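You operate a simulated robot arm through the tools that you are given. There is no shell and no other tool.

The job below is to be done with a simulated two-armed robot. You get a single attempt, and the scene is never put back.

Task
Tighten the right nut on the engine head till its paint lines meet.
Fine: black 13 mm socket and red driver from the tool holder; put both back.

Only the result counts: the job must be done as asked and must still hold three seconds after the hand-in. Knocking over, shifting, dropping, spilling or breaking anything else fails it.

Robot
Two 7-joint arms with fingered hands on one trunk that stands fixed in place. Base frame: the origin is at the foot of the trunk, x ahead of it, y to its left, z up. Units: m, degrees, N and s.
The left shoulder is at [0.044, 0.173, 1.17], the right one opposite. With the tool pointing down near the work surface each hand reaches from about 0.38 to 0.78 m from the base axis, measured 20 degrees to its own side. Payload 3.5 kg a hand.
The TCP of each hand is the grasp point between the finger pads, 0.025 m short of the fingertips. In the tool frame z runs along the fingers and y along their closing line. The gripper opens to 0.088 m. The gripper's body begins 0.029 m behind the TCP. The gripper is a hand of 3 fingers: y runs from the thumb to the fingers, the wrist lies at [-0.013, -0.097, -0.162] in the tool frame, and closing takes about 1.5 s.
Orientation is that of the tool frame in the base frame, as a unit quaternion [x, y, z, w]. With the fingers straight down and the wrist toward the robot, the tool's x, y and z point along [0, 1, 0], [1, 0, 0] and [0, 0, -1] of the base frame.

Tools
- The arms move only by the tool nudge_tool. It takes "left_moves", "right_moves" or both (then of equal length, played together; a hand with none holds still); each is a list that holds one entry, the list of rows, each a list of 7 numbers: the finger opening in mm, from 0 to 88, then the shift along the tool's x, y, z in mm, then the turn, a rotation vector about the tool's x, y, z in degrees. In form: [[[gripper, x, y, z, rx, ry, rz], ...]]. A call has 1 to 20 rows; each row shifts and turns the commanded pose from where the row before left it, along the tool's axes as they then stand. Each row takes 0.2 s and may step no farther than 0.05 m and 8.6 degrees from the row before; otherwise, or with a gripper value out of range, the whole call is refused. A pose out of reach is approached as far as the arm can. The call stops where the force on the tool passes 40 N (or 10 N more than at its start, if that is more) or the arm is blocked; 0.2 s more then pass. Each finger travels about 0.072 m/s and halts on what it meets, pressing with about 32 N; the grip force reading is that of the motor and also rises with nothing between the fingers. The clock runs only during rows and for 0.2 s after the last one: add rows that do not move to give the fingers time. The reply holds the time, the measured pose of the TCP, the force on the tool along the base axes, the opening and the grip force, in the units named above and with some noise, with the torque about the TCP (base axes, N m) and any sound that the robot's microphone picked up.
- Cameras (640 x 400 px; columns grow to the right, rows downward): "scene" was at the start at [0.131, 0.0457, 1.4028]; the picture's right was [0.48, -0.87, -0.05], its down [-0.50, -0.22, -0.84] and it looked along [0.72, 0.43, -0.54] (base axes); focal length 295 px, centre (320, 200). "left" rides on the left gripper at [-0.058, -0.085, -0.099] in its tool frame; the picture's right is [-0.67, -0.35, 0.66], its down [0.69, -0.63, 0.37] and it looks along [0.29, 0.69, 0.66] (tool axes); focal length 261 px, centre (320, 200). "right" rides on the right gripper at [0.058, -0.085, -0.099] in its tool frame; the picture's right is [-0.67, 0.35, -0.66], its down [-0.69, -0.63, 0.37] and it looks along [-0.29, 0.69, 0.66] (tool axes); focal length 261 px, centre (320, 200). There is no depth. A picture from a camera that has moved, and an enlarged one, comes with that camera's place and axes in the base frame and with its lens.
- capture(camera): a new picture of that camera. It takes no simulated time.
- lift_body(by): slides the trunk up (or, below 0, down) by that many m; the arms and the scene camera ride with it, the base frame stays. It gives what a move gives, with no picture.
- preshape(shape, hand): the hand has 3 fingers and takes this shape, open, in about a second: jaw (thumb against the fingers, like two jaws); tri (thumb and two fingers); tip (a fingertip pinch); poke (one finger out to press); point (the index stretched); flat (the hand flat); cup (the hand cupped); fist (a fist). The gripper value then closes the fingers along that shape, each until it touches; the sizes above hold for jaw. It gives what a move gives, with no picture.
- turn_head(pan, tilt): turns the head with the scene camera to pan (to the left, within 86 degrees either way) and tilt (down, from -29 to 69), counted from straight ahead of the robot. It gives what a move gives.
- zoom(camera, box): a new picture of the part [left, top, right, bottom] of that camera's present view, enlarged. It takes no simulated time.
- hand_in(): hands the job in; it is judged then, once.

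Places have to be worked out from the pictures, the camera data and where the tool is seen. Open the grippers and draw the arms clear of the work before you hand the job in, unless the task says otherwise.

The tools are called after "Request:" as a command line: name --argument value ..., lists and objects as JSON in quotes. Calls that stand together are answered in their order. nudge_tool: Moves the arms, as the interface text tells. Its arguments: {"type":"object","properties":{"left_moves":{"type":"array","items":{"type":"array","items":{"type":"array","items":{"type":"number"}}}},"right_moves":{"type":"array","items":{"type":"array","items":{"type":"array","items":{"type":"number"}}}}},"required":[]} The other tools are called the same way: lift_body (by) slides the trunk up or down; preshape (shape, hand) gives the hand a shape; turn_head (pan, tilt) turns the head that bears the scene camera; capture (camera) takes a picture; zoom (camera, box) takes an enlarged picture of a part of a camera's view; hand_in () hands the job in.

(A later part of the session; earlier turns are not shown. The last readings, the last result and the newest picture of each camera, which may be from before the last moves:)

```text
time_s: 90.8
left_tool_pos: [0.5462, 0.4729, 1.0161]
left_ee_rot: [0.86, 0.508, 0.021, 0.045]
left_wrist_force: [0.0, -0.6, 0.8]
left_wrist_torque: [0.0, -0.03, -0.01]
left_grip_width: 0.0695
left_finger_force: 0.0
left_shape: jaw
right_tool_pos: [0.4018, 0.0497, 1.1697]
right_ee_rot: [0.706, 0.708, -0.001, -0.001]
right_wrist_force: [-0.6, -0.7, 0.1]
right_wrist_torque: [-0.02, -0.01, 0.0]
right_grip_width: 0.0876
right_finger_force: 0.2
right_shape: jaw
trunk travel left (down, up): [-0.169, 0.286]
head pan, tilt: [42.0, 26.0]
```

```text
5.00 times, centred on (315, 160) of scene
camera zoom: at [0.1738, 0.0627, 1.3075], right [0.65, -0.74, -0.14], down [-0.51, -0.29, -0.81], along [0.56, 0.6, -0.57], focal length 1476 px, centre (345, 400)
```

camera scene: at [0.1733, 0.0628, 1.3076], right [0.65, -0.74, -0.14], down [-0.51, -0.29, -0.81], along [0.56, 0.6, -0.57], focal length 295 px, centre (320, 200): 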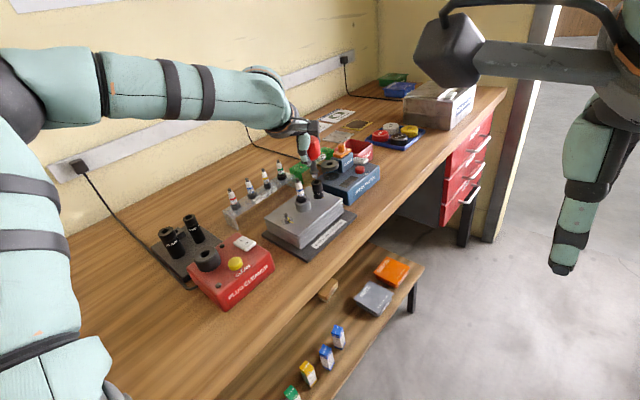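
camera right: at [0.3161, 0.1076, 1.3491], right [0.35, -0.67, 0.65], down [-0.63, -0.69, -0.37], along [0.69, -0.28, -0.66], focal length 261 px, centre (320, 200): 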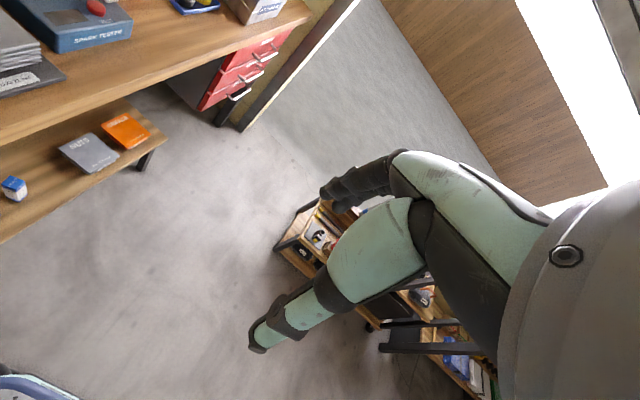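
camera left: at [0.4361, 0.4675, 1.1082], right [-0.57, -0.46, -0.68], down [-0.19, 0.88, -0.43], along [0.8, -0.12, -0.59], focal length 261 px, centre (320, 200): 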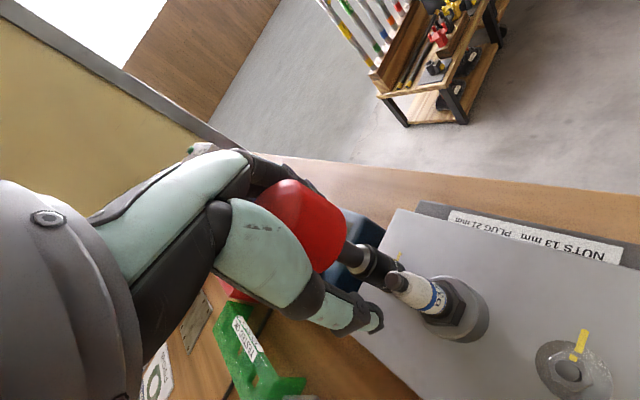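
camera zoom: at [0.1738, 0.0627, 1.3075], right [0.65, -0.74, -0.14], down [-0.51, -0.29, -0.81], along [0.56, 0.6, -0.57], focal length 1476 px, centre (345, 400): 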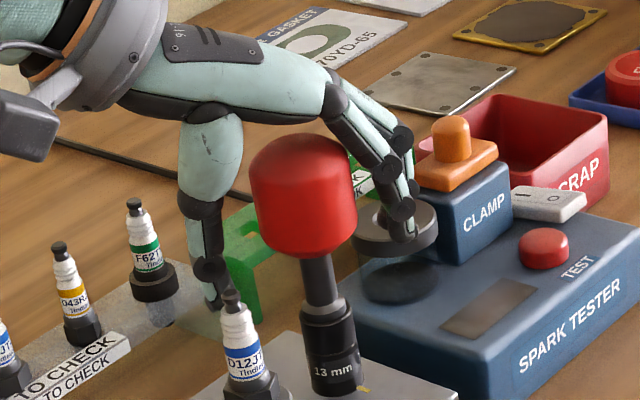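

The driver stands on its own in the socket. I'll rise 70 mm and rotate the hand back counter-clockwise about 98° to regrip.

Request:
nudge_tool --left_moves '[[[74, -0.18, 1.75, -17.4, 0, 0, 0], [80, -0.18, 1.75, -17.4, 0, 0, 0], [80, -0.18, 1.75, -17.4, 0, 0, 0], [80, -0.18, 1.75, -17.4, 0, 0, 0], [80, -0.36, 0, 0, -0.08, 0.82, -8.2], [80, -0.36, 0, 0, -0.08, 0.82, -8.2], [80, -0.36, 0, 0, -0.08, 0.82, -8.2], [80, -0.36, 0, 0, -0.08, 0.82, -8.2], [80, -0.36, 0, 0, -0.08, 0.82, -8.2], [80, -0.36, 0, 0, -0.08, 0.82, -8.2], [80, -0.36, 0, 0, -0.08, 0.82, -8.2], [80, -0.36, 0, 0, -0.08, 0.82, -8.2], [80, -0.36, 0, 0, -0.08, 0.82, -8.2], [80, -0.36, 0, 0, -0.08, 0.82, -8.2], [80, -0.36, 0, 0, -0.08, 0.82, -8.2], [80, -0.36, 0, 0, -0.08, 0.82, -8.2], [80, 0, 0, 0, 0, 0, 0], [80, 0, 0, 0, 0, 0, 0]]]'

Request:
capture --camera "left"

Request:
zoom --camera "scene" --box '[285, 100, 365, 200]'

```text
time_s: 94.6
left_tool_pos: [0.5478, 0.4669, 1.0858]
left_ee_rot: [0.174, 0.984, 0.048, 0.014]
left_wrist_force: [0.6, 0.2, -0.1]
left_wrist_torque: [0.01, 0.0, -0.03]
left_grip_width: 0.0796
left_finger_force: 0.1
left_shape: jaw
right_tool_pos: [0.402, 0.0488, 1.171]
right_ee_rot: [0.707, 0.707, -0.001, 0.0]
right_wrist_force: [0.5, 0.0, -0.5]
right_wrist_torque: [0.05, -0.01, -0.01]
right_grip_width: 0.0875
right_finger_force: 0.1
right_shape: jaw
trunk travel left (down, up): [-0.169, 0.286]
head pan, tilt: [42.0, 26.0]
```

```text
taken
camera left: at [0.5695, 0.3581, 1.179], right [0.54, -0.5, -0.68], down [-0.84, -0.32, -0.43], along [0.0, 0.81, -0.59], focal length 261 px, centre (320, 200)
```

left: 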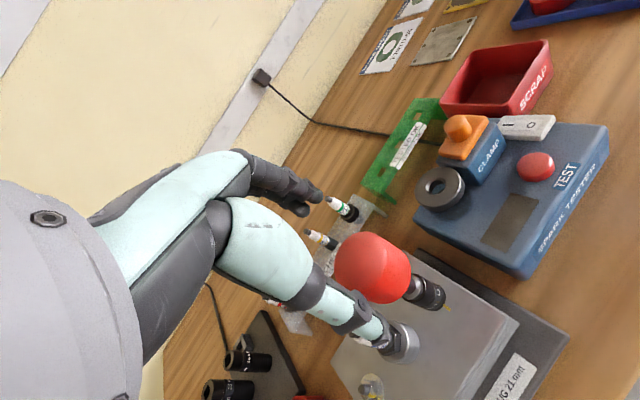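

```text
4.00 times, centred on (325, 150) of scene
camera zoom: at [0.1738, 0.0625, 1.3075], right [0.65, -0.74, -0.14], down [-0.51, -0.29, -0.81], along [0.56, 0.6, -0.57], focal length 1180 px, centre (300, 400)
```

zoom: 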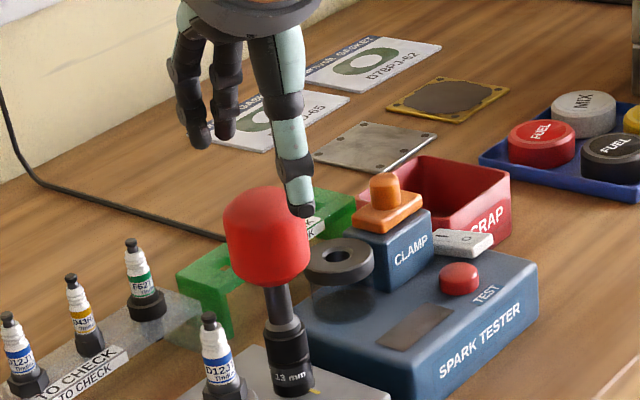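

The knob is right below the open hand (yaw +70°). Descending straight down 70 mm and closing on the knob again.

Request:
nudge_tool --left_moves '[[[78, 0.18, -1.75, 17.4, 0, 0, 0], [78, 0.18, -1.75, 17.4, 0, 0, 0], [78, 0.18, -1.75, 17.4, 0, 0, 0], [78, 0.18, -1.75, 17.4, 0, 0, 0], [78, 0, 0, 0, 0, 0, 0]]]'

Request:
capture --camera "left"

Request:
zoom --camera "scene" --box '[285, 120, 345, 200]'

```text
time_s: 95.8
left_tool_pos: [0.5473, 0.4668, 1.016]
left_ee_rot: [0.174, 0.984, 0.048, 0.013]
left_wrist_force: [0.1, 0.0, -1.1]
left_wrist_torque: [0.0, 0.02, 0.01]
left_grip_width: 0.0783
left_finger_force: 0.0
left_shape: jaw
right_tool_pos: [0.3997, 0.0492, 1.1695]
right_ee_rot: [0.706, 0.708, -0.001, 0.0]
right_wrist_force: [0.0, -0.1, 0.3]
right_wrist_torque: [0.0, -0.01, -0.01]
right_grip_width: 0.0873
right_finger_force: 0.1
right_shape: jaw
trunk travel left (down, up): [-0.169, 0.286]
head pan, tilt: [42.0, 26.0]
```

```text
taken
camera left: at [0.569, 0.3582, 1.1087], right [0.54, -0.5, -0.68], down [-0.84, -0.32, -0.43], along [0.0, 0.81, -0.59], focal length 261 px, centre (320, 200)
```

left: 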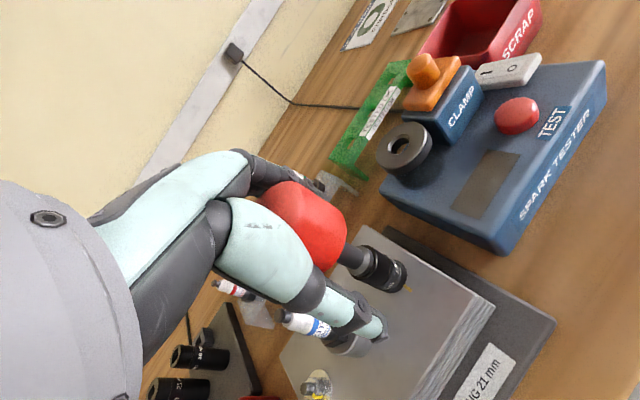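

```text
5.00 times, centred on (315, 160) of scene
camera zoom: at [0.1736, 0.0625, 1.3076], right [0.65, -0.74, -0.14], down [-0.51, -0.29, -0.81], along [0.56, 0.6, -0.57], focal length 1476 px, centre (345, 400)
```

zoom: 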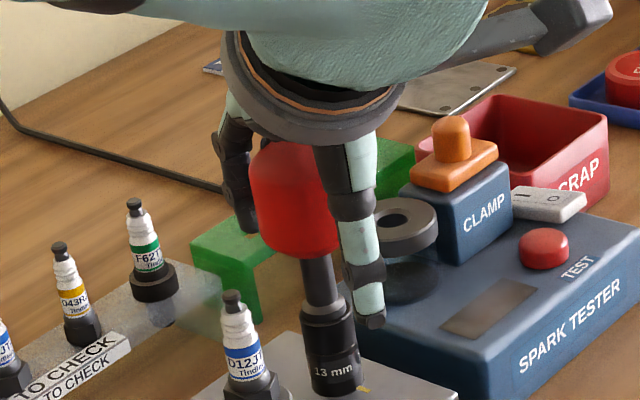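

Knob is centred between thumb and fingers. Closing.

Request:
nudge_tool --left_moves '[[[60, 0, 0, 0, 0, 0, 0], [40, 0, 0, 0, 0, 0, 0], [20, 0, 0, 0, 0, 0, 0], [15, 0, 0, 0, 0, 0, 0], [15, 0, 0, 0, 0, 0, 0], [15, 0, 0, 0, 0, 0, 0]]]'

Request:
zoom --camera "left" --box '[325, 215, 425, 305]'

Request:
zoom --camera "scene" --box '[290, 140, 340, 200]'

```text
time_s: 97.2
left_tool_pos: [0.5484, 0.4667, 1.0156]
left_ee_rot: [0.174, 0.984, 0.048, 0.014]
left_wrist_force: [-1.0, 1.0, 0.1]
left_wrist_torque: [-0.01, -0.02, 0.02]
left_grip_width: 0.0259
left_finger_force: 31.7
left_shape: jaw
right_tool_pos: [0.4002, 0.0492, 1.1687]
right_ee_rot: [0.706, 0.708, 0.0, -0.001]
right_wrist_force: [-0.7, 1.0, 0.5]
right_wrist_torque: [0.02, 0.03, -0.01]
right_grip_width: 0.0876
right_finger_force: 0.0
right_shape: jaw
trunk travel left (down, up): [-0.169, 0.286]
head pan, tilt: [42.0, 26.0]
```

```text
4.44 times, centred on (375, 260) of left
camera zoom: at [0.5694, 0.3585, 1.1084], right [0.54, -0.5, -0.68], down [-0.84, -0.32, -0.43], along [0.0, 0.81, -0.59], focal length 1158 px, centre (76, -67)
```

zoom: 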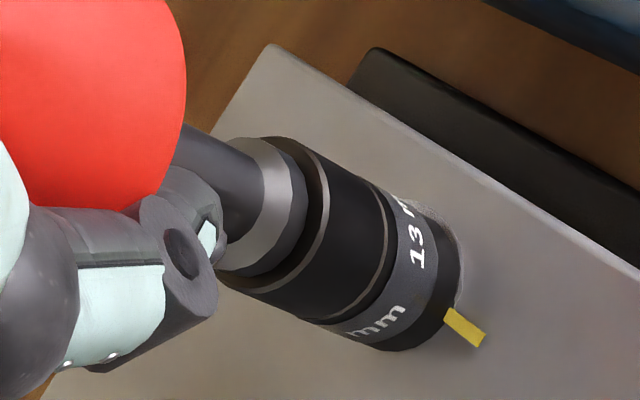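

```text
6.67 times, centred on (315, 170) of scene
camera zoom: at [0.1741, 0.0628, 1.3075], right [0.65, -0.74, -0.14], down [-0.51, -0.29, -0.81], along [0.56, 0.6, -0.57], focal length 1967 px, centre (353, 400)
```

zoom: 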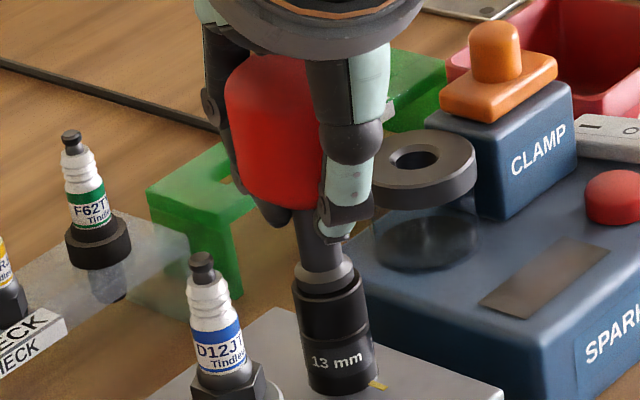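

Regripped. Turning clockwise another 48°.

Request:
nudge_tool --left_moves '[[[15, 0.26, 0, 0, 0.06, -0.6, 6], [15, 0.26, 0, 0, 0.06, -0.6, 6], [15, 0.26, 0, 0, 0.06, -0.6, 6], [15, 0.26, 0, 0, 0.06, -0.6, 6], [15, 0.26, 0, 0, 0.06, -0.6, 6], [15, 0.26, 0, 0, 0.06, -0.6, 6], [15, 0.26, 0, 0, 0.06, -0.6, 6], [15, 0.26, 0, 0, 0.06, -0.6, 6], [15, 0, 0, 0, 0, 0, 0]]]'

Request:
zoom --camera "left" --box '[325, 215, 425, 305]'

Request:
zoom --camera "scene" --box '[290, 140, 340, 200]'

```text
time_s: 99.2
left_tool_pos: [0.5468, 0.468, 1.0154]
left_ee_rot: [0.561, 0.826, 0.038, 0.032]
left_wrist_force: [-1.0, -0.4, -0.8]
left_wrist_torque: [-0.01, 0.01, -0.03]
left_grip_width: 0.0264
left_finger_force: 32.1
left_shape: jaw
right_tool_pos: [0.4012, 0.0489, 1.1689]
right_ee_rot: [0.707, 0.707, -0.001, -0.001]
right_wrist_force: [0.5, 0.9, 0.0]
right_wrist_torque: [0.02, 0.02, -0.04]
right_grip_width: 0.0876
right_finger_force: 0.1
right_shape: jaw
trunk travel left (down, up): [-0.169, 0.286]
head pan, tilt: [42.0, 26.0]
```

```text
4.44 times, centred on (375, 260) of left
camera zoom: at [0.48, 0.3807, 1.1078], right [-0.01, -0.73, -0.68], down [-0.8, 0.42, -0.43], along [0.6, 0.54, -0.59], focal length 1158 px, centre (76, -67)
```

zoom: 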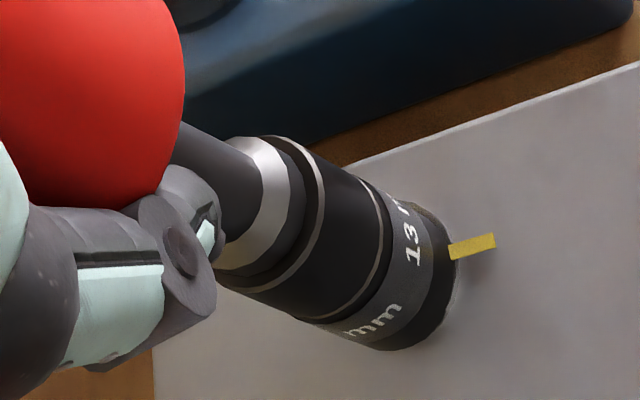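

```text
6.67 times, centred on (315, 170) of scene
camera zoom: at [0.1741, 0.0627, 1.3075], right [0.65, -0.74, -0.14], down [-0.51, -0.29, -0.81], along [0.56, 0.6, -0.57], focal length 1967 px, centre (353, 400)
```

zoom: 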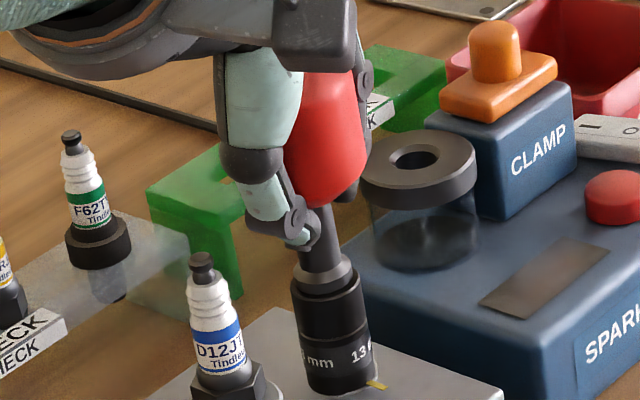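

Still turning freely together (about 100° of driver turn so far). I'll go another 30° and watch the torque.

Request:
nudge_tool --left_moves '[[[15, 0.26, 0, 0, 0.06, -0.6, 6], [15, 0.26, 0, 0, 0.06, -0.6, 6], [15, 0.26, 0, 0, 0.06, -0.6, 6], [15, 0.26, 0, 0, 0.06, -0.6, 6], [15, 0.26, 0, 0, 0.06, -0.6, 6], [15, 0, 0, 0, 0, 0, 0]]]'

Request:
zoom --camera "left" --box '[325, 215, 425, 305]'

Request:
zoom --camera "scene" --box '[290, 140, 340, 200]'

```text
time_s: 100.6
left_tool_pos: [0.5454, 0.4703, 1.0149]
left_ee_rot: [0.756, 0.652, 0.029, 0.04]
left_wrist_force: [-0.1, 0.0, 0.4]
left_wrist_torque: [0.01, 0.02, -0.03]
left_grip_width: 0.0258
left_finger_force: 31.9
left_shape: jaw
right_tool_pos: [0.4018, 0.0498, 1.1696]
right_ee_rot: [0.707, 0.708, 0.0, 0.0]
right_wrist_force: [0.7, -0.6, 0.0]
right_wrist_torque: [0.01, 0.04, 0.01]
right_grip_width: 0.0876
right_finger_force: 0.1
right_shape: jaw
trunk travel left (down, up): [-0.169, 0.286]
head pan, tilt: [42.0, 26.0]
```

```text
4.44 times, centred on (375, 260) of left
camera zoom: at [0.4442, 0.4279, 1.1078], right [-0.38, -0.63, -0.68], down [-0.48, 0.76, -0.43], along [0.79, 0.16, -0.59], focal length 1158 px, centre (76, -67)
```

zoom: 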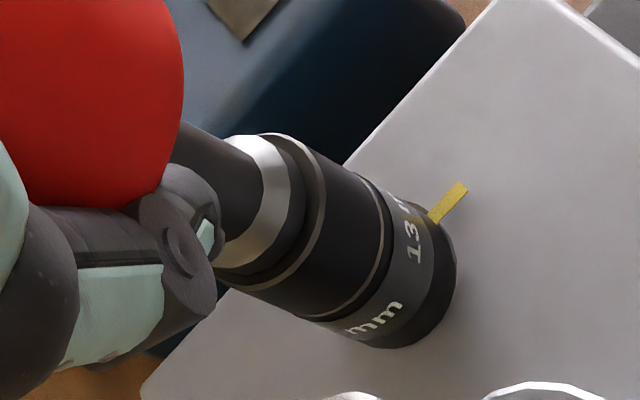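

```text
6.67 times, centred on (315, 170) of scene
camera zoom: at [0.1741, 0.0628, 1.3075], right [0.65, -0.74, -0.14], down [-0.51, -0.29, -0.81], along [0.56, 0.6, -0.57], focal length 1967 px, centre (353, 400)
```

zoom: 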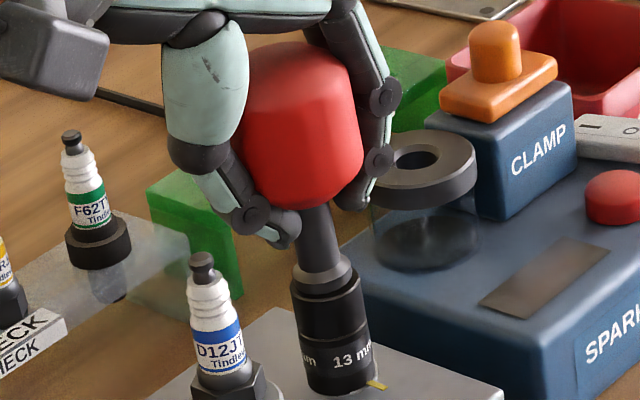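

By the labels, the socket has turned about 120° net. I'll use the rest of this stroke (23° more).

Request:
nudge_tool --left_moves '[[[15, 0.26, 0, 0, 0.06, -0.6, 6], [15, 0.26, 0, 0, 0.06, -0.6, 6], [15, 0.26, 0, 0, 0.06, -0.6, 6], [15, 0.2, 0, 0, 0.05, -0.5, 5], [15, 0, 0, 0, 0, 0, 0]]]'

Request:
zoom --camera "scene" --box '[290, 140, 340, 200]'

Request:
zoom --camera "left" --box '[325, 215, 425, 305]'

```text
time_s: 101.8
left_tool_pos: [0.5471, 0.4712, 1.0158]
left_ee_rot: [0.872, 0.488, 0.02, 0.046]
left_wrist_force: [-0.7, -0.1, 0.4]
left_wrist_torque: [0.01, 0.0, -0.02]
left_grip_width: 0.026
left_finger_force: 31.6
left_shape: jaw
right_tool_pos: [0.4007, 0.0493, 1.1695]
right_ee_rot: [0.707, 0.708, -0.001, 0.0]
right_wrist_force: [0.3, 0.3, 0.0]
right_wrist_torque: [0.02, 0.0, 0.04]
right_grip_width: 0.0874
right_finger_force: 0.0
right_shape: jaw
trunk travel left (down, up): [-0.169, 0.286]
head pan, tilt: [42.0, 26.0]
```

```text
6.67 times, centred on (315, 170) of scene
camera zoom: at [0.1739, 0.0628, 1.3075], right [0.65, -0.74, -0.14], down [-0.51, -0.29, -0.81], along [0.56, 0.6, -0.57], focal length 1967 px, centre (353, 400)
```

zoom: 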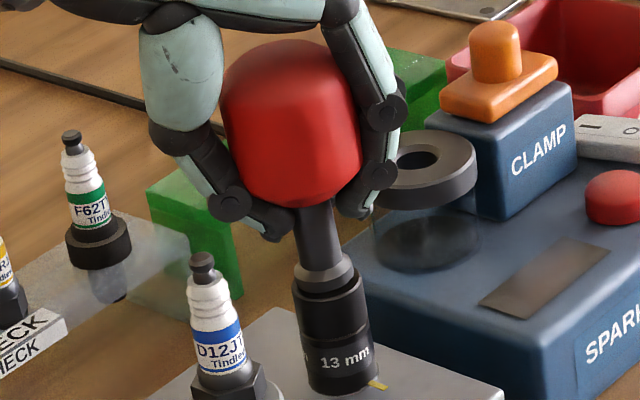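

```text
4.44 times, centred on (375, 260) of left
camera zoom: at [0.4363, 0.472, 1.1081], right [-0.59, -0.43, -0.68], down [-0.14, 0.89, -0.43], along [0.79, -0.16, -0.59], focal length 1158 px, centre (76, -67)
```

zoom: 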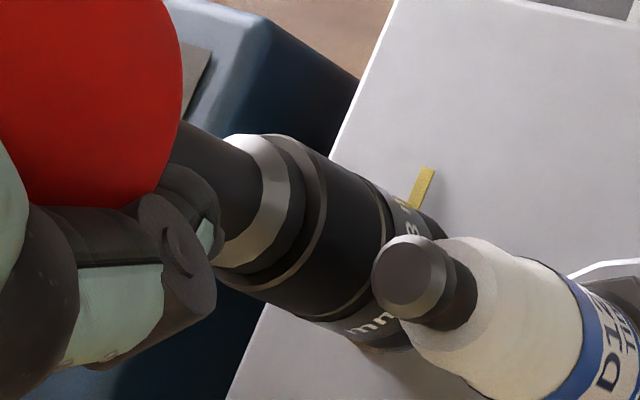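

The socket has turned about 142° net now. Before the final few degrees I want to inspect the nut, so I'll withdraw the driver straight up, gently.

Request:
nudge_tool --left_moves '[[[15, -0.05, 0.5, -5, 0, 0, 0], [15, -0.05, 0.5, -5, 0, 0, 0], [15, -0.05, 0.5, -5, 0, 0, 0], [15, -0.1, 1, -10, 0, 0, 0], [15, -0.1, 1, -10, 0, 0, 0], [15, 0, 0, 0, 0, 0, 0]]]'

Request:
zoom --camera "scene" --box '[290, 130, 340, 200]'

Request:
capture --camera "left"

```text
time_s: 103.2
left_tool_pos: [0.5474, 0.4726, 1.0497]
left_ee_rot: [0.872, 0.487, 0.02, 0.045]
left_wrist_force: [-0.3, -0.1, -1.7]
left_wrist_torque: [-0.02, -0.02, -0.02]
left_grip_width: 0.0262
left_finger_force: 32.1
left_shape: jaw
right_tool_pos: [0.4012, 0.0493, 1.1701]
right_ee_rot: [0.706, 0.708, -0.001, 0.0]
right_wrist_force: [0.3, 0.2, -0.2]
right_wrist_torque: [-0.01, 0.01, -0.01]
right_grip_width: 0.0877
right_finger_force: 0.1
right_shape: jaw
trunk travel left (down, up): [-0.169, 0.286]
head pan, tilt: [42.0, 26.0]
```

```text
5.71 times, centred on (315, 165) of scene
camera zoom: at [0.1741, 0.0629, 1.3075], right [0.65, -0.74, -0.14], down [-0.51, -0.29, -0.81], along [0.56, 0.6, -0.57], focal length 1686 px, centre (349, 400)
```

zoom: 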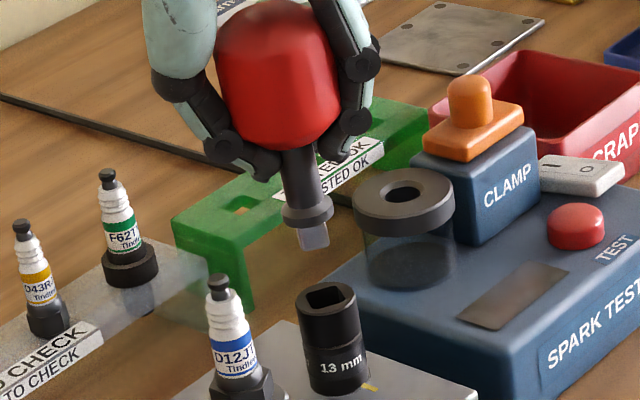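

```text
taken
camera left: at [0.4362, 0.4725, 1.1428], right [-0.59, -0.43, -0.68], down [-0.15, 0.89, -0.43], along [0.79, -0.16, -0.59], focal length 261 px, centre (320, 200)
```

left: 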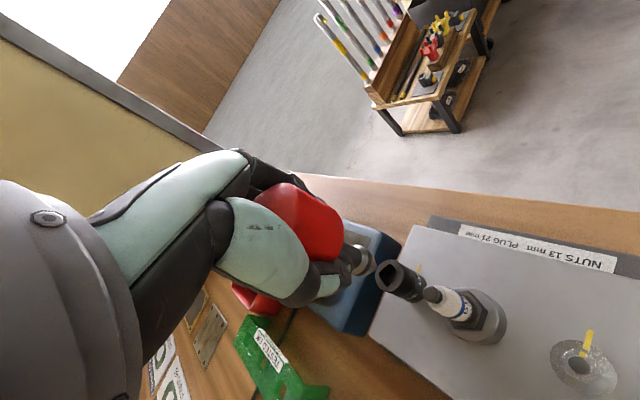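

The driver came out cleanly and the socket stayed. Let me measure the socket's square yaw now.

Request:
zoom --camera "scene" --box '[306, 170, 330, 200]'

Request:
zoom --camera "left" --box '[370, 250, 430, 310]'

```text
13.33 times, centred on (318, 185) of scene
camera zoom: at [0.1741, 0.0629, 1.3075], right [0.65, -0.74, -0.14], down [-0.51, -0.29, -0.81], along [0.56, 0.6, -0.57], focal length 3935 px, centre (347, 400)
```

zoom: 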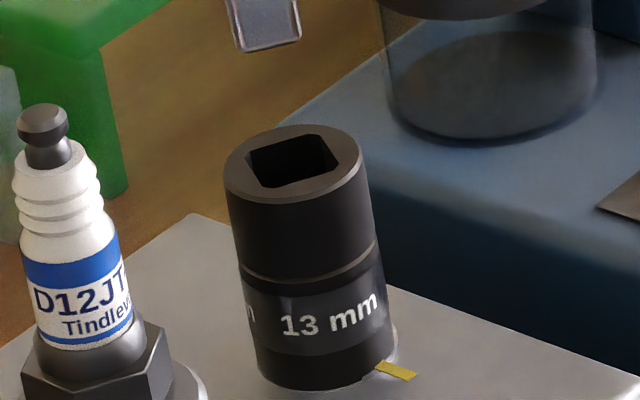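

```text
6.67 times, centred on (400, 280) of left
camera zoom: at [0.4362, 0.4725, 1.1428], right [-0.59, -0.43, -0.68], down [-0.15, 0.89, -0.43], along [0.79, -0.16, -0.59], focal length 1738 px, centre (-213, -333)
```

zoom: 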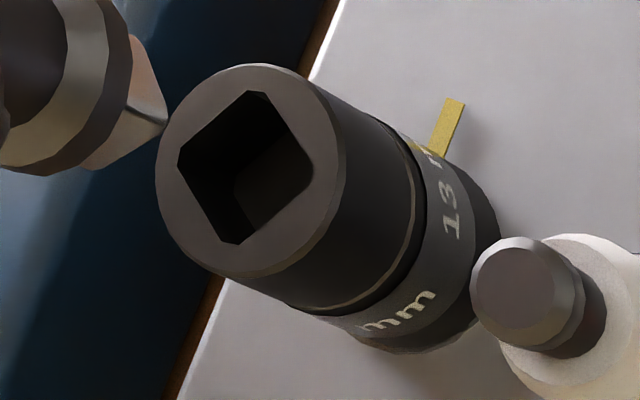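

Socket yaw is now ~60° (mod 90), so it has turned 144° from its start. I'll take the driver back to its well: raise the trunk, re-align the bit yaw to the well, and carry it over.

Request:
lift_body --by 0.081

Request:
nudge_tool --left_moves '[[[15, 0, 0, 0, -0.07, 0.7, -7.02], [15, 0, 0, 0, -0.07, 0.7, -7.02], [15, 0, 0, 0, -0.07, 0.7, -7.02], [15, 0, 0, 0, -0.07, 0.7, -7.02], [15, 0, 0, 0, -0.07, 0.7, -7.02], [15, 29.05, -30.2, -3.3, 0, 0, 0], [15, 29.05, -30.2, -3.3, 0, 0, 0], [15, 29.05, -30.2, -3.3, 0, 0, 0], [15, 29.05, -30.2, -3.3, 0, 0, 0], [15, 29.05, -30.2, -3.3, 0, 0, 0], [15, 29.05, -30.2, -3.3, 0, 0, 0], [15, 29.05, -30.2, -3.3, 0, 0, 0], [15, 29.05, -30.1, -3.2, 0, 0, 0], [15, 0, 0, 0, 0, 0, 0], [15, 0, 0, 0, 0, 0, 0]]]'

Request:
turn_head --pan 58 --tilt 38

Request:
capture --camera "left"

Request:
capture --camera "scene"

```text
time_s: 104.3
left_tool_pos: [0.5389, 0.4705, 1.1452]
left_ee_rot: [0.871, 0.488, 0.031, 0.052]
left_wrist_force: [0.3, -0.7, -1.5]
left_wrist_torque: [0.0, 0.01, 0.0]
left_grip_width: 0.0259
left_finger_force: 31.8
left_shape: jaw
right_tool_pos: [0.4021, 0.0493, 1.2504]
right_ee_rot: [0.707, 0.708, 0.0, -0.001]
right_wrist_force: [0.6, 0.5, -0.2]
right_wrist_torque: [0.0, 0.02, -0.01]
right_grip_width: 0.0874
right_finger_force: 0.0
right_shape: jaw
trunk travel left (down, up): [-0.25, 0.205]
head pan, tilt: [42.0, 26.0]
```

```text
time_s: 107.5
left_tool_pos: [0.2844, 0.6869, 1.1389]
left_ee_rot: [0.683, 0.728, 0.042, 0.047]
left_wrist_force: [-0.3, -0.9, -1.9]
left_wrist_torque: [0.01, 0.0, 0.0]
left_grip_width: 0.0261
left_finger_force: 32.3
left_shape: jaw
right_tool_pos: [0.3997, 0.0493, 1.2492]
right_ee_rot: [0.707, 0.708, -0.001, -0.001]
right_wrist_force: [-0.4, 0.9, -0.4]
right_wrist_torque: [-0.01, -0.04, 0.0]
right_grip_width: 0.0875
right_finger_force: 0.1
right_shape: jaw
trunk travel left (down, up): [-0.25, 0.205]
head pan, tilt: [42.0, 26.0]
```

```text
time_s: 108.3
left_tool_pos: [0.2844, 0.6879, 1.1397]
left_ee_rot: [0.682, 0.728, 0.043, 0.047]
left_wrist_force: [0.9, 1.1, -1.5]
left_wrist_torque: [-0.03, -0.02, 0.03]
left_grip_width: 0.026
left_finger_force: 31.6
left_shape: jaw
right_tool_pos: [0.4016, 0.0508, 1.2511]
right_ee_rot: [0.707, 0.708, -0.001, 0.0]
right_wrist_force: [-0.4, 0.1, -1.0]
right_wrist_torque: [-0.01, 0.0, 0.0]
right_grip_width: 0.0873
right_finger_force: 0.1
right_shape: jaw
trunk travel left (down, up): [-0.25, 0.205]
head pan, tilt: [58.0, 38.0]
```

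```text
taken
camera left: at [0.1916, 0.624, 1.2296], right [-0.22, -0.69, -0.69], down [-0.62, 0.64, -0.45], along [0.75, 0.33, -0.57], focal length 261 px, centre (320, 200)
```

left: 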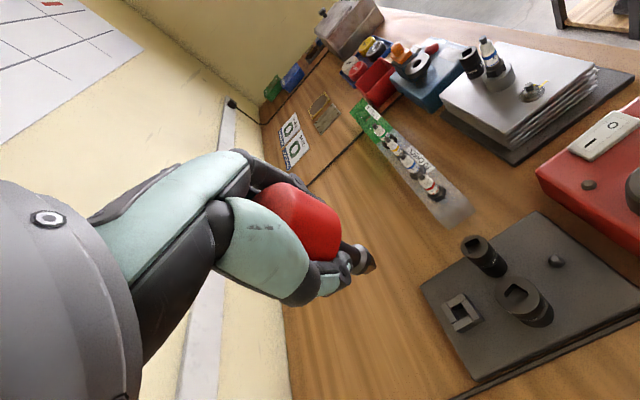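

```text
taken
camera scene: at [0.0953, 0.0747, 1.39], right [0.84, -0.53, -0.09], down [-0.41, -0.52, -0.75], along [0.35, 0.67, -0.66], focal length 295 px, centre (320, 200)
```

scene: 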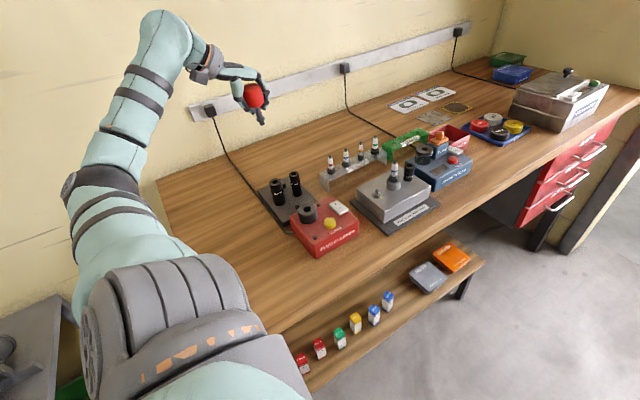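

Over the well; the hand pose shifted slightly with the trunk move, so I'll measure tip, tilt and yaw again.

Request:
zoom --camera "scene" --box '[240, 80, 284, 132]'

Request:
zoom --camera "left" --box '[335, 230, 385, 280]'

Request:
zoom --camera "left" --box '[435, 285, 490, 340]'

Request:
zoom --camera "scene" --box '[250, 102, 274, 126]'

```text
7.69 times, centred on (262, 106) of scene
camera zoom: at [0.0953, 0.0747, 1.39], right [0.84, -0.53, -0.09], down [-0.41, -0.52, -0.75], along [0.35, 0.67, -0.66], focal length 2270 px, centre (766, 923)
```

zoom: 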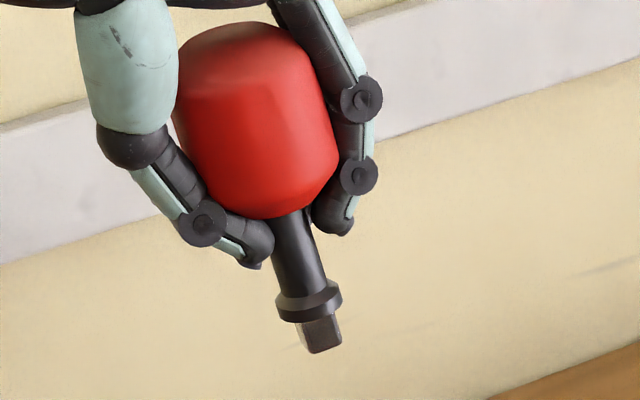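

```text
8.00 times, centred on (360, 255) of left
camera zoom: at [0.1916, 0.624, 1.2296], right [-0.22, -0.69, -0.69], down [-0.62, 0.64, -0.45], along [0.75, 0.33, -0.57], focal length 2085 px, centre (0, -240)
```

zoom: 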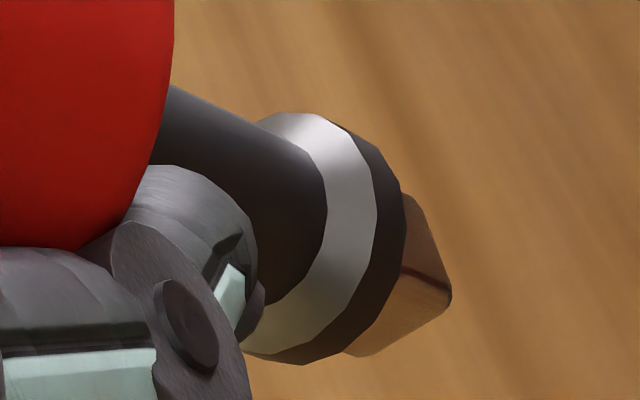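

```text
7.27 times, centred on (462, 312) of left
camera zoom: at [0.1916, 0.624, 1.2296], right [-0.22, -0.69, -0.69], down [-0.62, 0.64, -0.45], along [0.75, 0.33, -0.57], focal length 1896 px, centre (-716, -618)
```

zoom: 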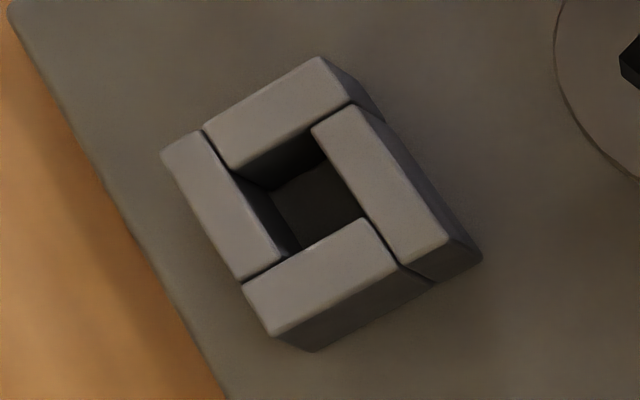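

```text
16.00 times, centred on (262, 114) of scene
camera zoom: at [0.0953, 0.0747, 1.39], right [0.84, -0.53, -0.09], down [-0.41, -0.52, -0.75], along [0.35, 0.67, -0.66], focal length 4722 px, centre (1248, 1576)
```

zoom: 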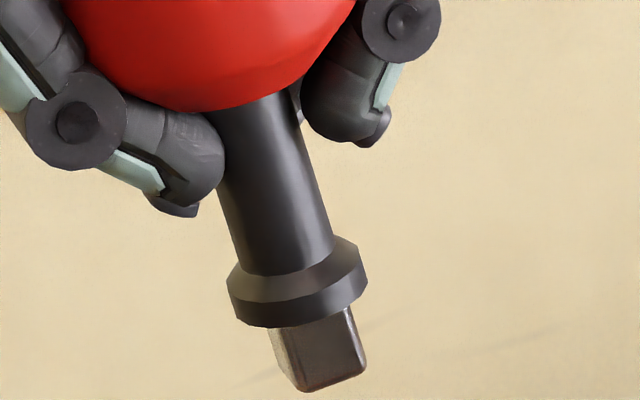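

Tilt ≈ 3° (tip toward +x); tip (0.292, 0.689, 1.086); well at (0.2947, 0.6895). I'll straighten, shift, and descend to ~20 mm above the well, then check.

Request:
nudge_tool --left_moves '[[[15, 0, 0, 0, 2.7, 1.5, 0.2], [15, -0.92, 4.94, 0.39, 0, 0, 0], [15, -0.42, -1.99, 24.98, 0, 0, 0], [15, -0.42, -1.99, 24.98, 0, 0, 0], [15, -0.42, -1.99, 24.98, 0, 0, 0], [15, -0.42, -1.99, 24.98, 0, 0, 0], [15, -0.42, -1.99, 24.98, 0, 0, 0], [15, -0.42, -1.99, 24.98, 0, 0, 0], [15, 0, 0, 0, 0, 0, 0], [15, 0, 0, 0, 0, 0, 0]]]'

Request:
zoom --camera "left" --box '[335, 225, 425, 305]'

Request:
zoom --camera "scene" --box '[245, 130, 305, 200]'

```text
time_s: 110.5
left_tool_pos: [0.2871, 0.6881, 0.9896]
left_ee_rot: [0.684, 0.728, 0.034, 0.021]
left_wrist_force: [0.3, 0.1, -1.2]
left_wrist_torque: [-0.02, 0.0, -0.02]
left_grip_width: 0.0261
left_finger_force: 31.8
left_shape: jaw
right_tool_pos: [0.401, 0.0502, 1.2519]
right_ee_rot: [0.707, 0.708, 0.0, 0.0]
right_wrist_force: [0.1, -0.5, 0.4]
right_wrist_torque: [0.0, 0.02, 0.0]
right_grip_width: 0.0874
right_finger_force: 0.1
right_shape: jaw
trunk travel left (down, up): [-0.25, 0.205]
head pan, tilt: [58.0, 38.0]
```

```text
5.00 times, centred on (380, 265) of left
camera zoom: at [0.1994, 0.6213, 1.0816], right [-0.25, -0.68, -0.69], down [-0.64, 0.65, -0.4], along [0.72, 0.34, -0.6], focal length 1303 px, centre (20, -125)
```

zoom: 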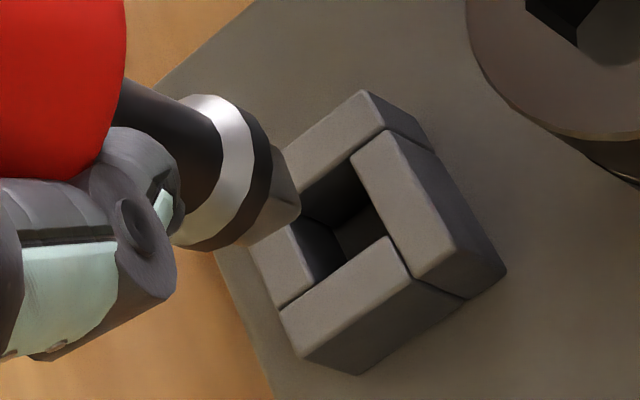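

```text
5.71 times, centred on (275, 165) of scene
camera zoom: at [0.0953, 0.0747, 1.39], right [0.84, -0.53, -0.09], down [-0.41, -0.52, -0.75], along [0.35, 0.67, -0.66], focal length 1686 px, centre (577, 400)
```

zoom: 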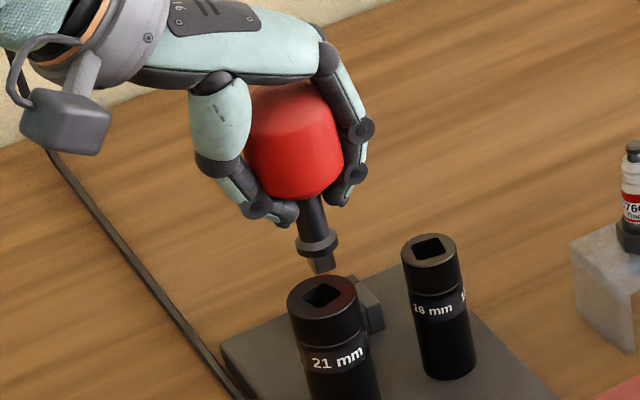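

Tip is about 2 mm off in x; correcting and lowering into the well in small steps.

Request:
nudge_tool --left_moves '[[[15, -0.64, 2.16, 0.17, 0, 0, 0], [15, -0.13, -0.64, 8, 0, 0, 0], [15, -0.1, -0.48, 6, 0, 0, 0], [15, -0.07, -0.32, 4, 0, 0, 0], [15, -0.07, -0.32, 4, 0, 0, 0], [15, 0, 0, 0, 0, 0, 0]]]'

Request:
zoom --camera "left" --box '[335, 225, 425, 305]'

Request:
zoom --camera "scene" --box '[245, 130, 305, 200]'

```text
time_s: 111.9
left_tool_pos: [0.2887, 0.6864, 0.9675]
left_ee_rot: [0.683, 0.729, 0.035, 0.021]
left_wrist_force: [0.5, 0.0, -1.4]
left_wrist_torque: [-0.03, -0.02, -0.03]
left_grip_width: 0.0259
left_finger_force: 31.9
left_shape: jaw
right_tool_pos: [0.4013, 0.0492, 1.2508]
right_ee_rot: [0.706, 0.708, -0.002, -0.001]
right_wrist_force: [0.1, -0.2, 0.2]
right_wrist_torque: [0.0, 0.02, -0.02]
right_grip_width: 0.0875
right_finger_force: 0.0
right_shape: jaw
trunk travel left (down, up): [-0.25, 0.205]
head pan, tilt: [58.0, 38.0]
```

```text
5.00 times, centred on (380, 265) of left
camera zoom: at [0.2002, 0.6212, 1.0603], right [-0.25, -0.68, -0.69], down [-0.64, 0.65, -0.4], along [0.72, 0.34, -0.6], focal length 1303 px, centre (20, -125)
```

zoom: 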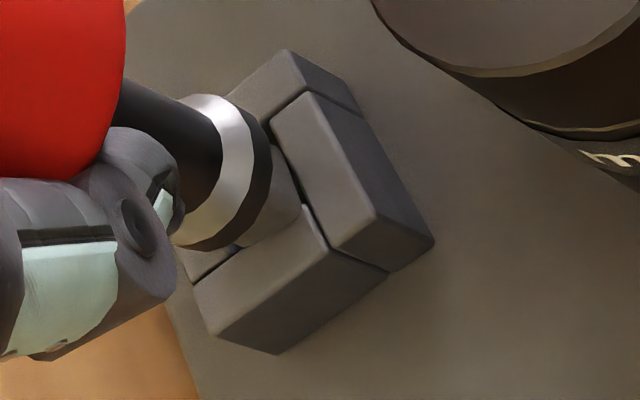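

```text
5.71 times, centred on (275, 165) of scene
camera zoom: at [0.0953, 0.0747, 1.39], right [0.84, -0.53, -0.09], down [-0.41, -0.52, -0.75], along [0.35, 0.67, -0.66], focal length 1686 px, centre (577, 400)
```

zoom: 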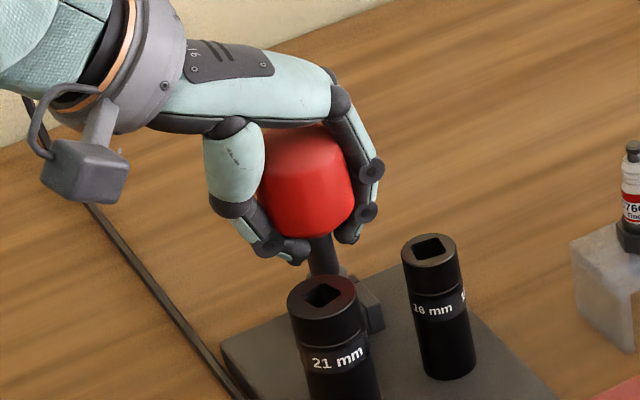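

The bit is in the mouth of the well. A few more mm down to seat.

Request:
nudge_tool --left_moves '[[[15, -0.05, -0.24, 3, 0, 0, 0], [15, -0.05, -0.24, 3, 0, 0, 0], [15, -0.03, -0.16, 2, 0, 0, 0], [15, -0.03, -0.16, 2, 0, 0, 0], [15, 0, 0, 0, 0, 0, 0]]]'

Request:
zoom --camera "left" --box '[335, 225, 425, 305]'

Request:
zoom --camera "scene" --box '[245, 130, 305, 200]'

```text
time_s: 113.1
left_tool_pos: [0.2893, 0.6859, 0.9624]
left_ee_rot: [0.683, 0.729, 0.037, 0.02]
left_wrist_force: [3.8, 8.0, 27.9]
left_wrist_torque: [0.37, -0.27, 0.08]
left_grip_width: 0.0262
left_finger_force: 32.1
left_shape: jaw
right_tool_pos: [0.3998, 0.0456, 1.252]
right_ee_rot: [0.706, 0.708, 0.001, -0.001]
right_wrist_force: [-0.5, 0.4, 0.0]
right_wrist_torque: [-0.01, -0.01, -0.01]
right_grip_width: 0.0876
right_finger_force: 0.1
right_shape: jaw
trunk travel left (down, up): [-0.25, 0.205]
head pan, tilt: [58.0, 38.0]
```

```text
5.00 times, centred on (380, 265) of left
camera zoom: at [0.1994, 0.6186, 1.0535], right [-0.25, -0.67, -0.7], down [-0.64, 0.65, -0.4], along [0.73, 0.35, -0.59], focal length 1303 px, centre (20, -125)
```

zoom: 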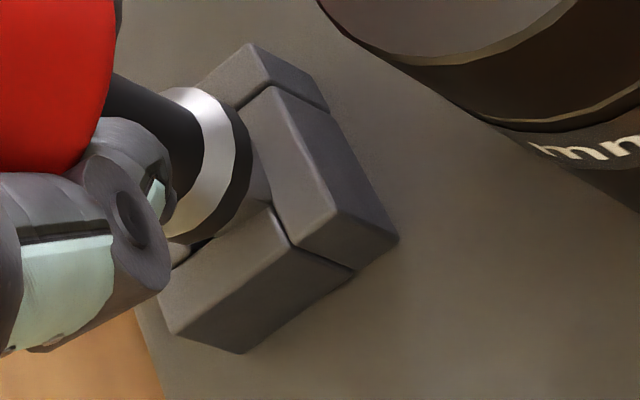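

```text
5.71 times, centred on (275, 165) of scene
camera zoom: at [0.0938, 0.0711, 1.3905], right [0.84, -0.53, -0.1], down [-0.41, -0.52, -0.75], along [0.35, 0.67, -0.66], focal length 1686 px, centre (577, 400)
```

zoom: 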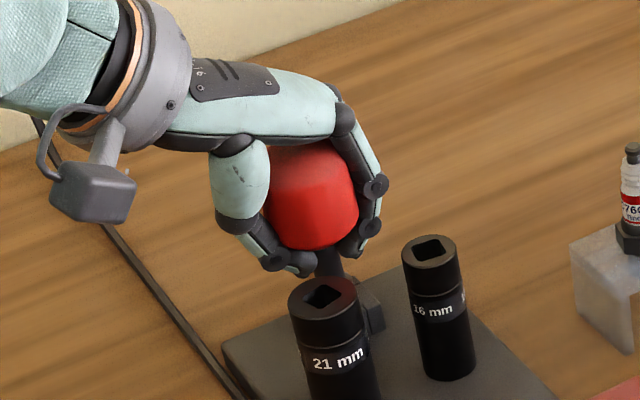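

Blocked: 28 N with a +y/+x side load, so the bit is catching the −y edge of the well. I'll back up 5 mm, shift about +1.7 mm y and +0.6 mm x, and try again.

Request:
nudge_tool --left_moves '[[[15, 0.08, 0.4, -5, 0, 0, 0], [15, 0.07, 0.32, -4, 0, 0, 0], [15, 1.66, 0.7, 0.05, 0, 0, 0], [15, 0, 0, 0, 0, 0, 0]]]'

Request:
zoom --camera "left" --box '[335, 225, 425, 305]'

Request:
zoom --camera "scene" --box '[245, 130, 305, 200]'

```text
time_s: 114.1
left_tool_pos: [0.2868, 0.69, 0.9648]
left_ee_rot: [0.683, 0.729, 0.034, 0.021]
left_wrist_force: [1.5, 0.0, -2.2]
left_wrist_torque: [-0.03, 0.01, -0.03]
left_grip_width: 0.0258
left_finger_force: 31.7
left_shape: jaw
right_tool_pos: [0.4007, 0.05, 1.2505]
right_ee_rot: [0.706, 0.708, 0.0, 0.0]
right_wrist_force: [-0.8, -0.6, 0.9]
right_wrist_torque: [-0.01, 0.02, -0.02]
right_grip_width: 0.0875
right_finger_force: 0.0
right_shape: jaw
trunk travel left (down, up): [-0.25, 0.205]
head pan, tilt: [58.0, 38.0]
```

```text
5.00 times, centred on (380, 265) of left
camera zoom: at [0.2004, 0.623, 1.0584], right [-0.25, -0.68, -0.69], down [-0.64, 0.65, -0.4], along [0.72, 0.34, -0.6], focal length 1303 px, centre (20, -125)
```

zoom: 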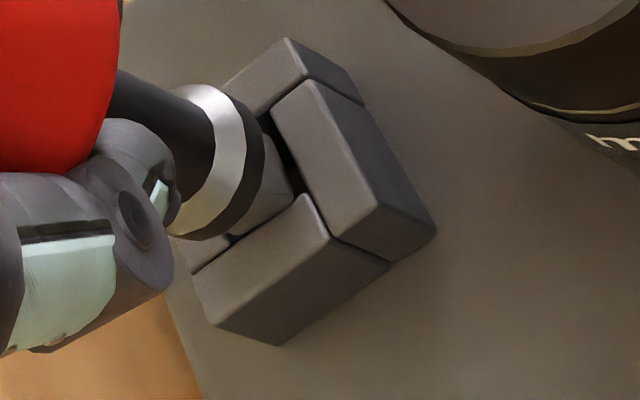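

```text
5.71 times, centred on (275, 165) of scene
camera zoom: at [0.0954, 0.0747, 1.3899], right [0.84, -0.53, -0.09], down [-0.41, -0.52, -0.75], along [0.35, 0.67, -0.66], focal length 1686 px, centre (577, 400)
```

zoom: 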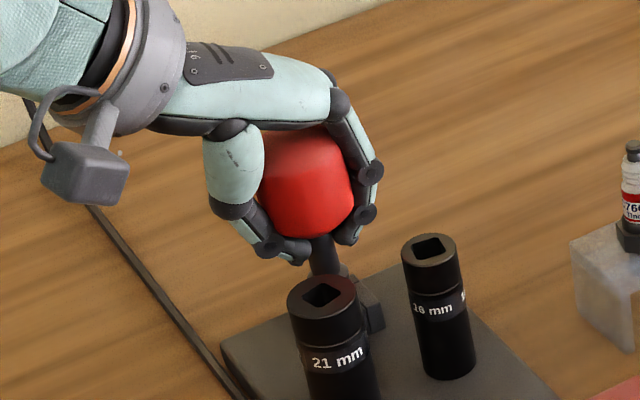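

Now there's a clear gap on the −y side, and the bit sits close to the −x wall. I'll shift +0.8 mm x and lower again gently.

Request:
nudge_tool --left_moves '[[[15, -0.05, 0.8, 0.06, 0, 0, 0], [15, -0.05, -0.24, 3, 0, 0, 0], [15, -0.05, -0.24, 3, 0, 0, 0], [15, -0.03, -0.16, 2, 0, 0, 0], [15, 0, 0, 0, 0, 0, 0]]]'

Request:
zoom --camera "left" --box '[335, 225, 425, 305]'

```text
time_s: 115.3
left_tool_pos: [0.29, 0.6879, 0.9586]
left_ee_rot: [0.683, 0.729, 0.034, 0.021]
left_wrist_force: [3.9, 3.5, 5.8]
left_wrist_torque: [0.19, -0.29, 0.07]
left_grip_width: 0.026
left_finger_force: 31.9
left_shape: jaw
right_tool_pos: [0.4008, 0.0476, 1.251]
right_ee_rot: [0.707, 0.708, -0.001, -0.001]
right_wrist_force: [0.2, 0.3, 0.9]
right_wrist_torque: [-0.02, 0.0, 0.0]
right_grip_width: 0.0877
right_finger_force: 0.1
right_shape: jaw
trunk travel left (down, up): [-0.25, 0.205]
head pan, tilt: [58.0, 38.0]
```

```text
5.00 times, centred on (380, 265) of left
camera zoom: at [0.201, 0.6219, 1.051], right [-0.25, -0.68, -0.69], down [-0.64, 0.65, -0.4], along [0.72, 0.34, -0.6], focal length 1303 px, centre (20, -125)
```

zoom: 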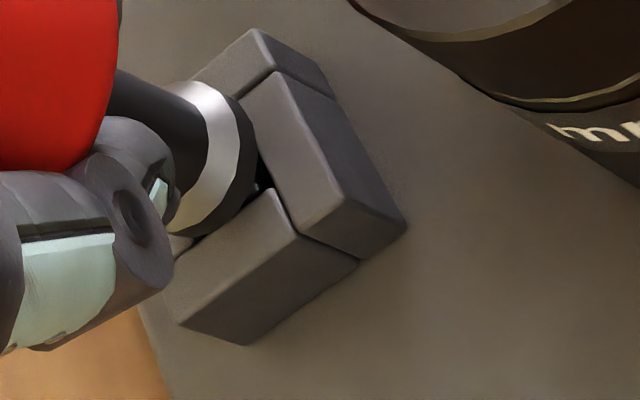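

Nearly seated; relieving the side load by shifting +0.8 mm in x and y and lowering 2 mm more.

Request:
nudge_tool --left_moves '[[[15, 0.65, 0.85, 0.08, 0, 0, 0], [15, -0.03, -0.16, 2, 0, 0, 0], [15, 0, 0, 0, 0, 0, 0]]]'

Request:
zoom --camera "left" --box '[335, 225, 425, 305]'

Request:
zoom --camera "scene" --box '[245, 130, 305, 200]'

```text
time_s: 116.1
left_tool_pos: [0.2896, 0.6884, 0.9553]
left_ee_rot: [0.683, 0.73, 0.034, 0.02]
left_wrist_force: [0.6, 1.5, -0.1]
left_wrist_torque: [0.06, -0.1, 0.05]
left_grip_width: 0.0258
left_finger_force: 31.4
left_shape: jaw
right_tool_pos: [0.4014, 0.0486, 1.2506]
right_ee_rot: [0.706, 0.708, 0.0, -0.001]
right_wrist_force: [-0.2, 0.9, 0.8]
right_wrist_torque: [-0.01, 0.01, -0.01]
right_grip_width: 0.0874
right_finger_force: 0.0
right_shape: jaw
trunk travel left (down, up): [-0.25, 0.205]
head pan, tilt: [58.0, 38.0]
```

```text
5.00 times, centred on (380, 265) of left
camera zoom: at [0.2018, 0.6226, 1.0487], right [-0.25, -0.68, -0.69], down [-0.64, 0.65, -0.4], along [0.72, 0.34, -0.6], focal length 1303 px, centre (20, -125)
```

zoom: 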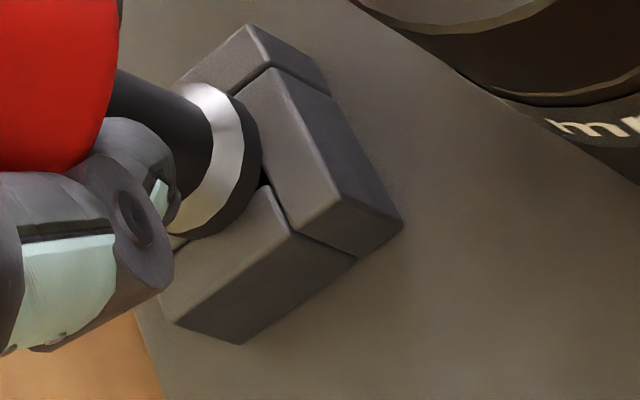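

```text
5.71 times, centred on (275, 165) of scene
camera zoom: at [0.0954, 0.0747, 1.39], right [0.84, -0.53, -0.09], down [-0.41, -0.52, -0.75], along [0.35, 0.67, -0.66], focal length 1686 px, centre (577, 400)
```

zoom: 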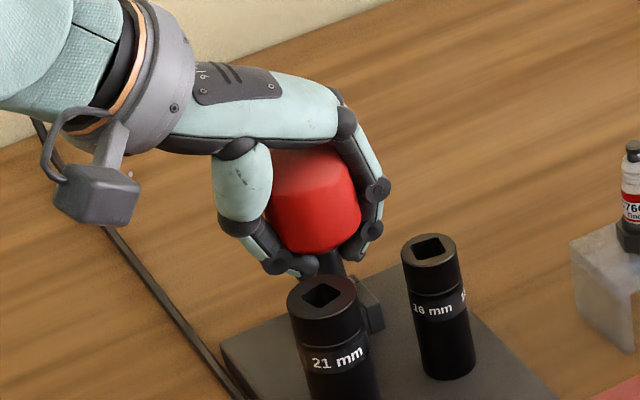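

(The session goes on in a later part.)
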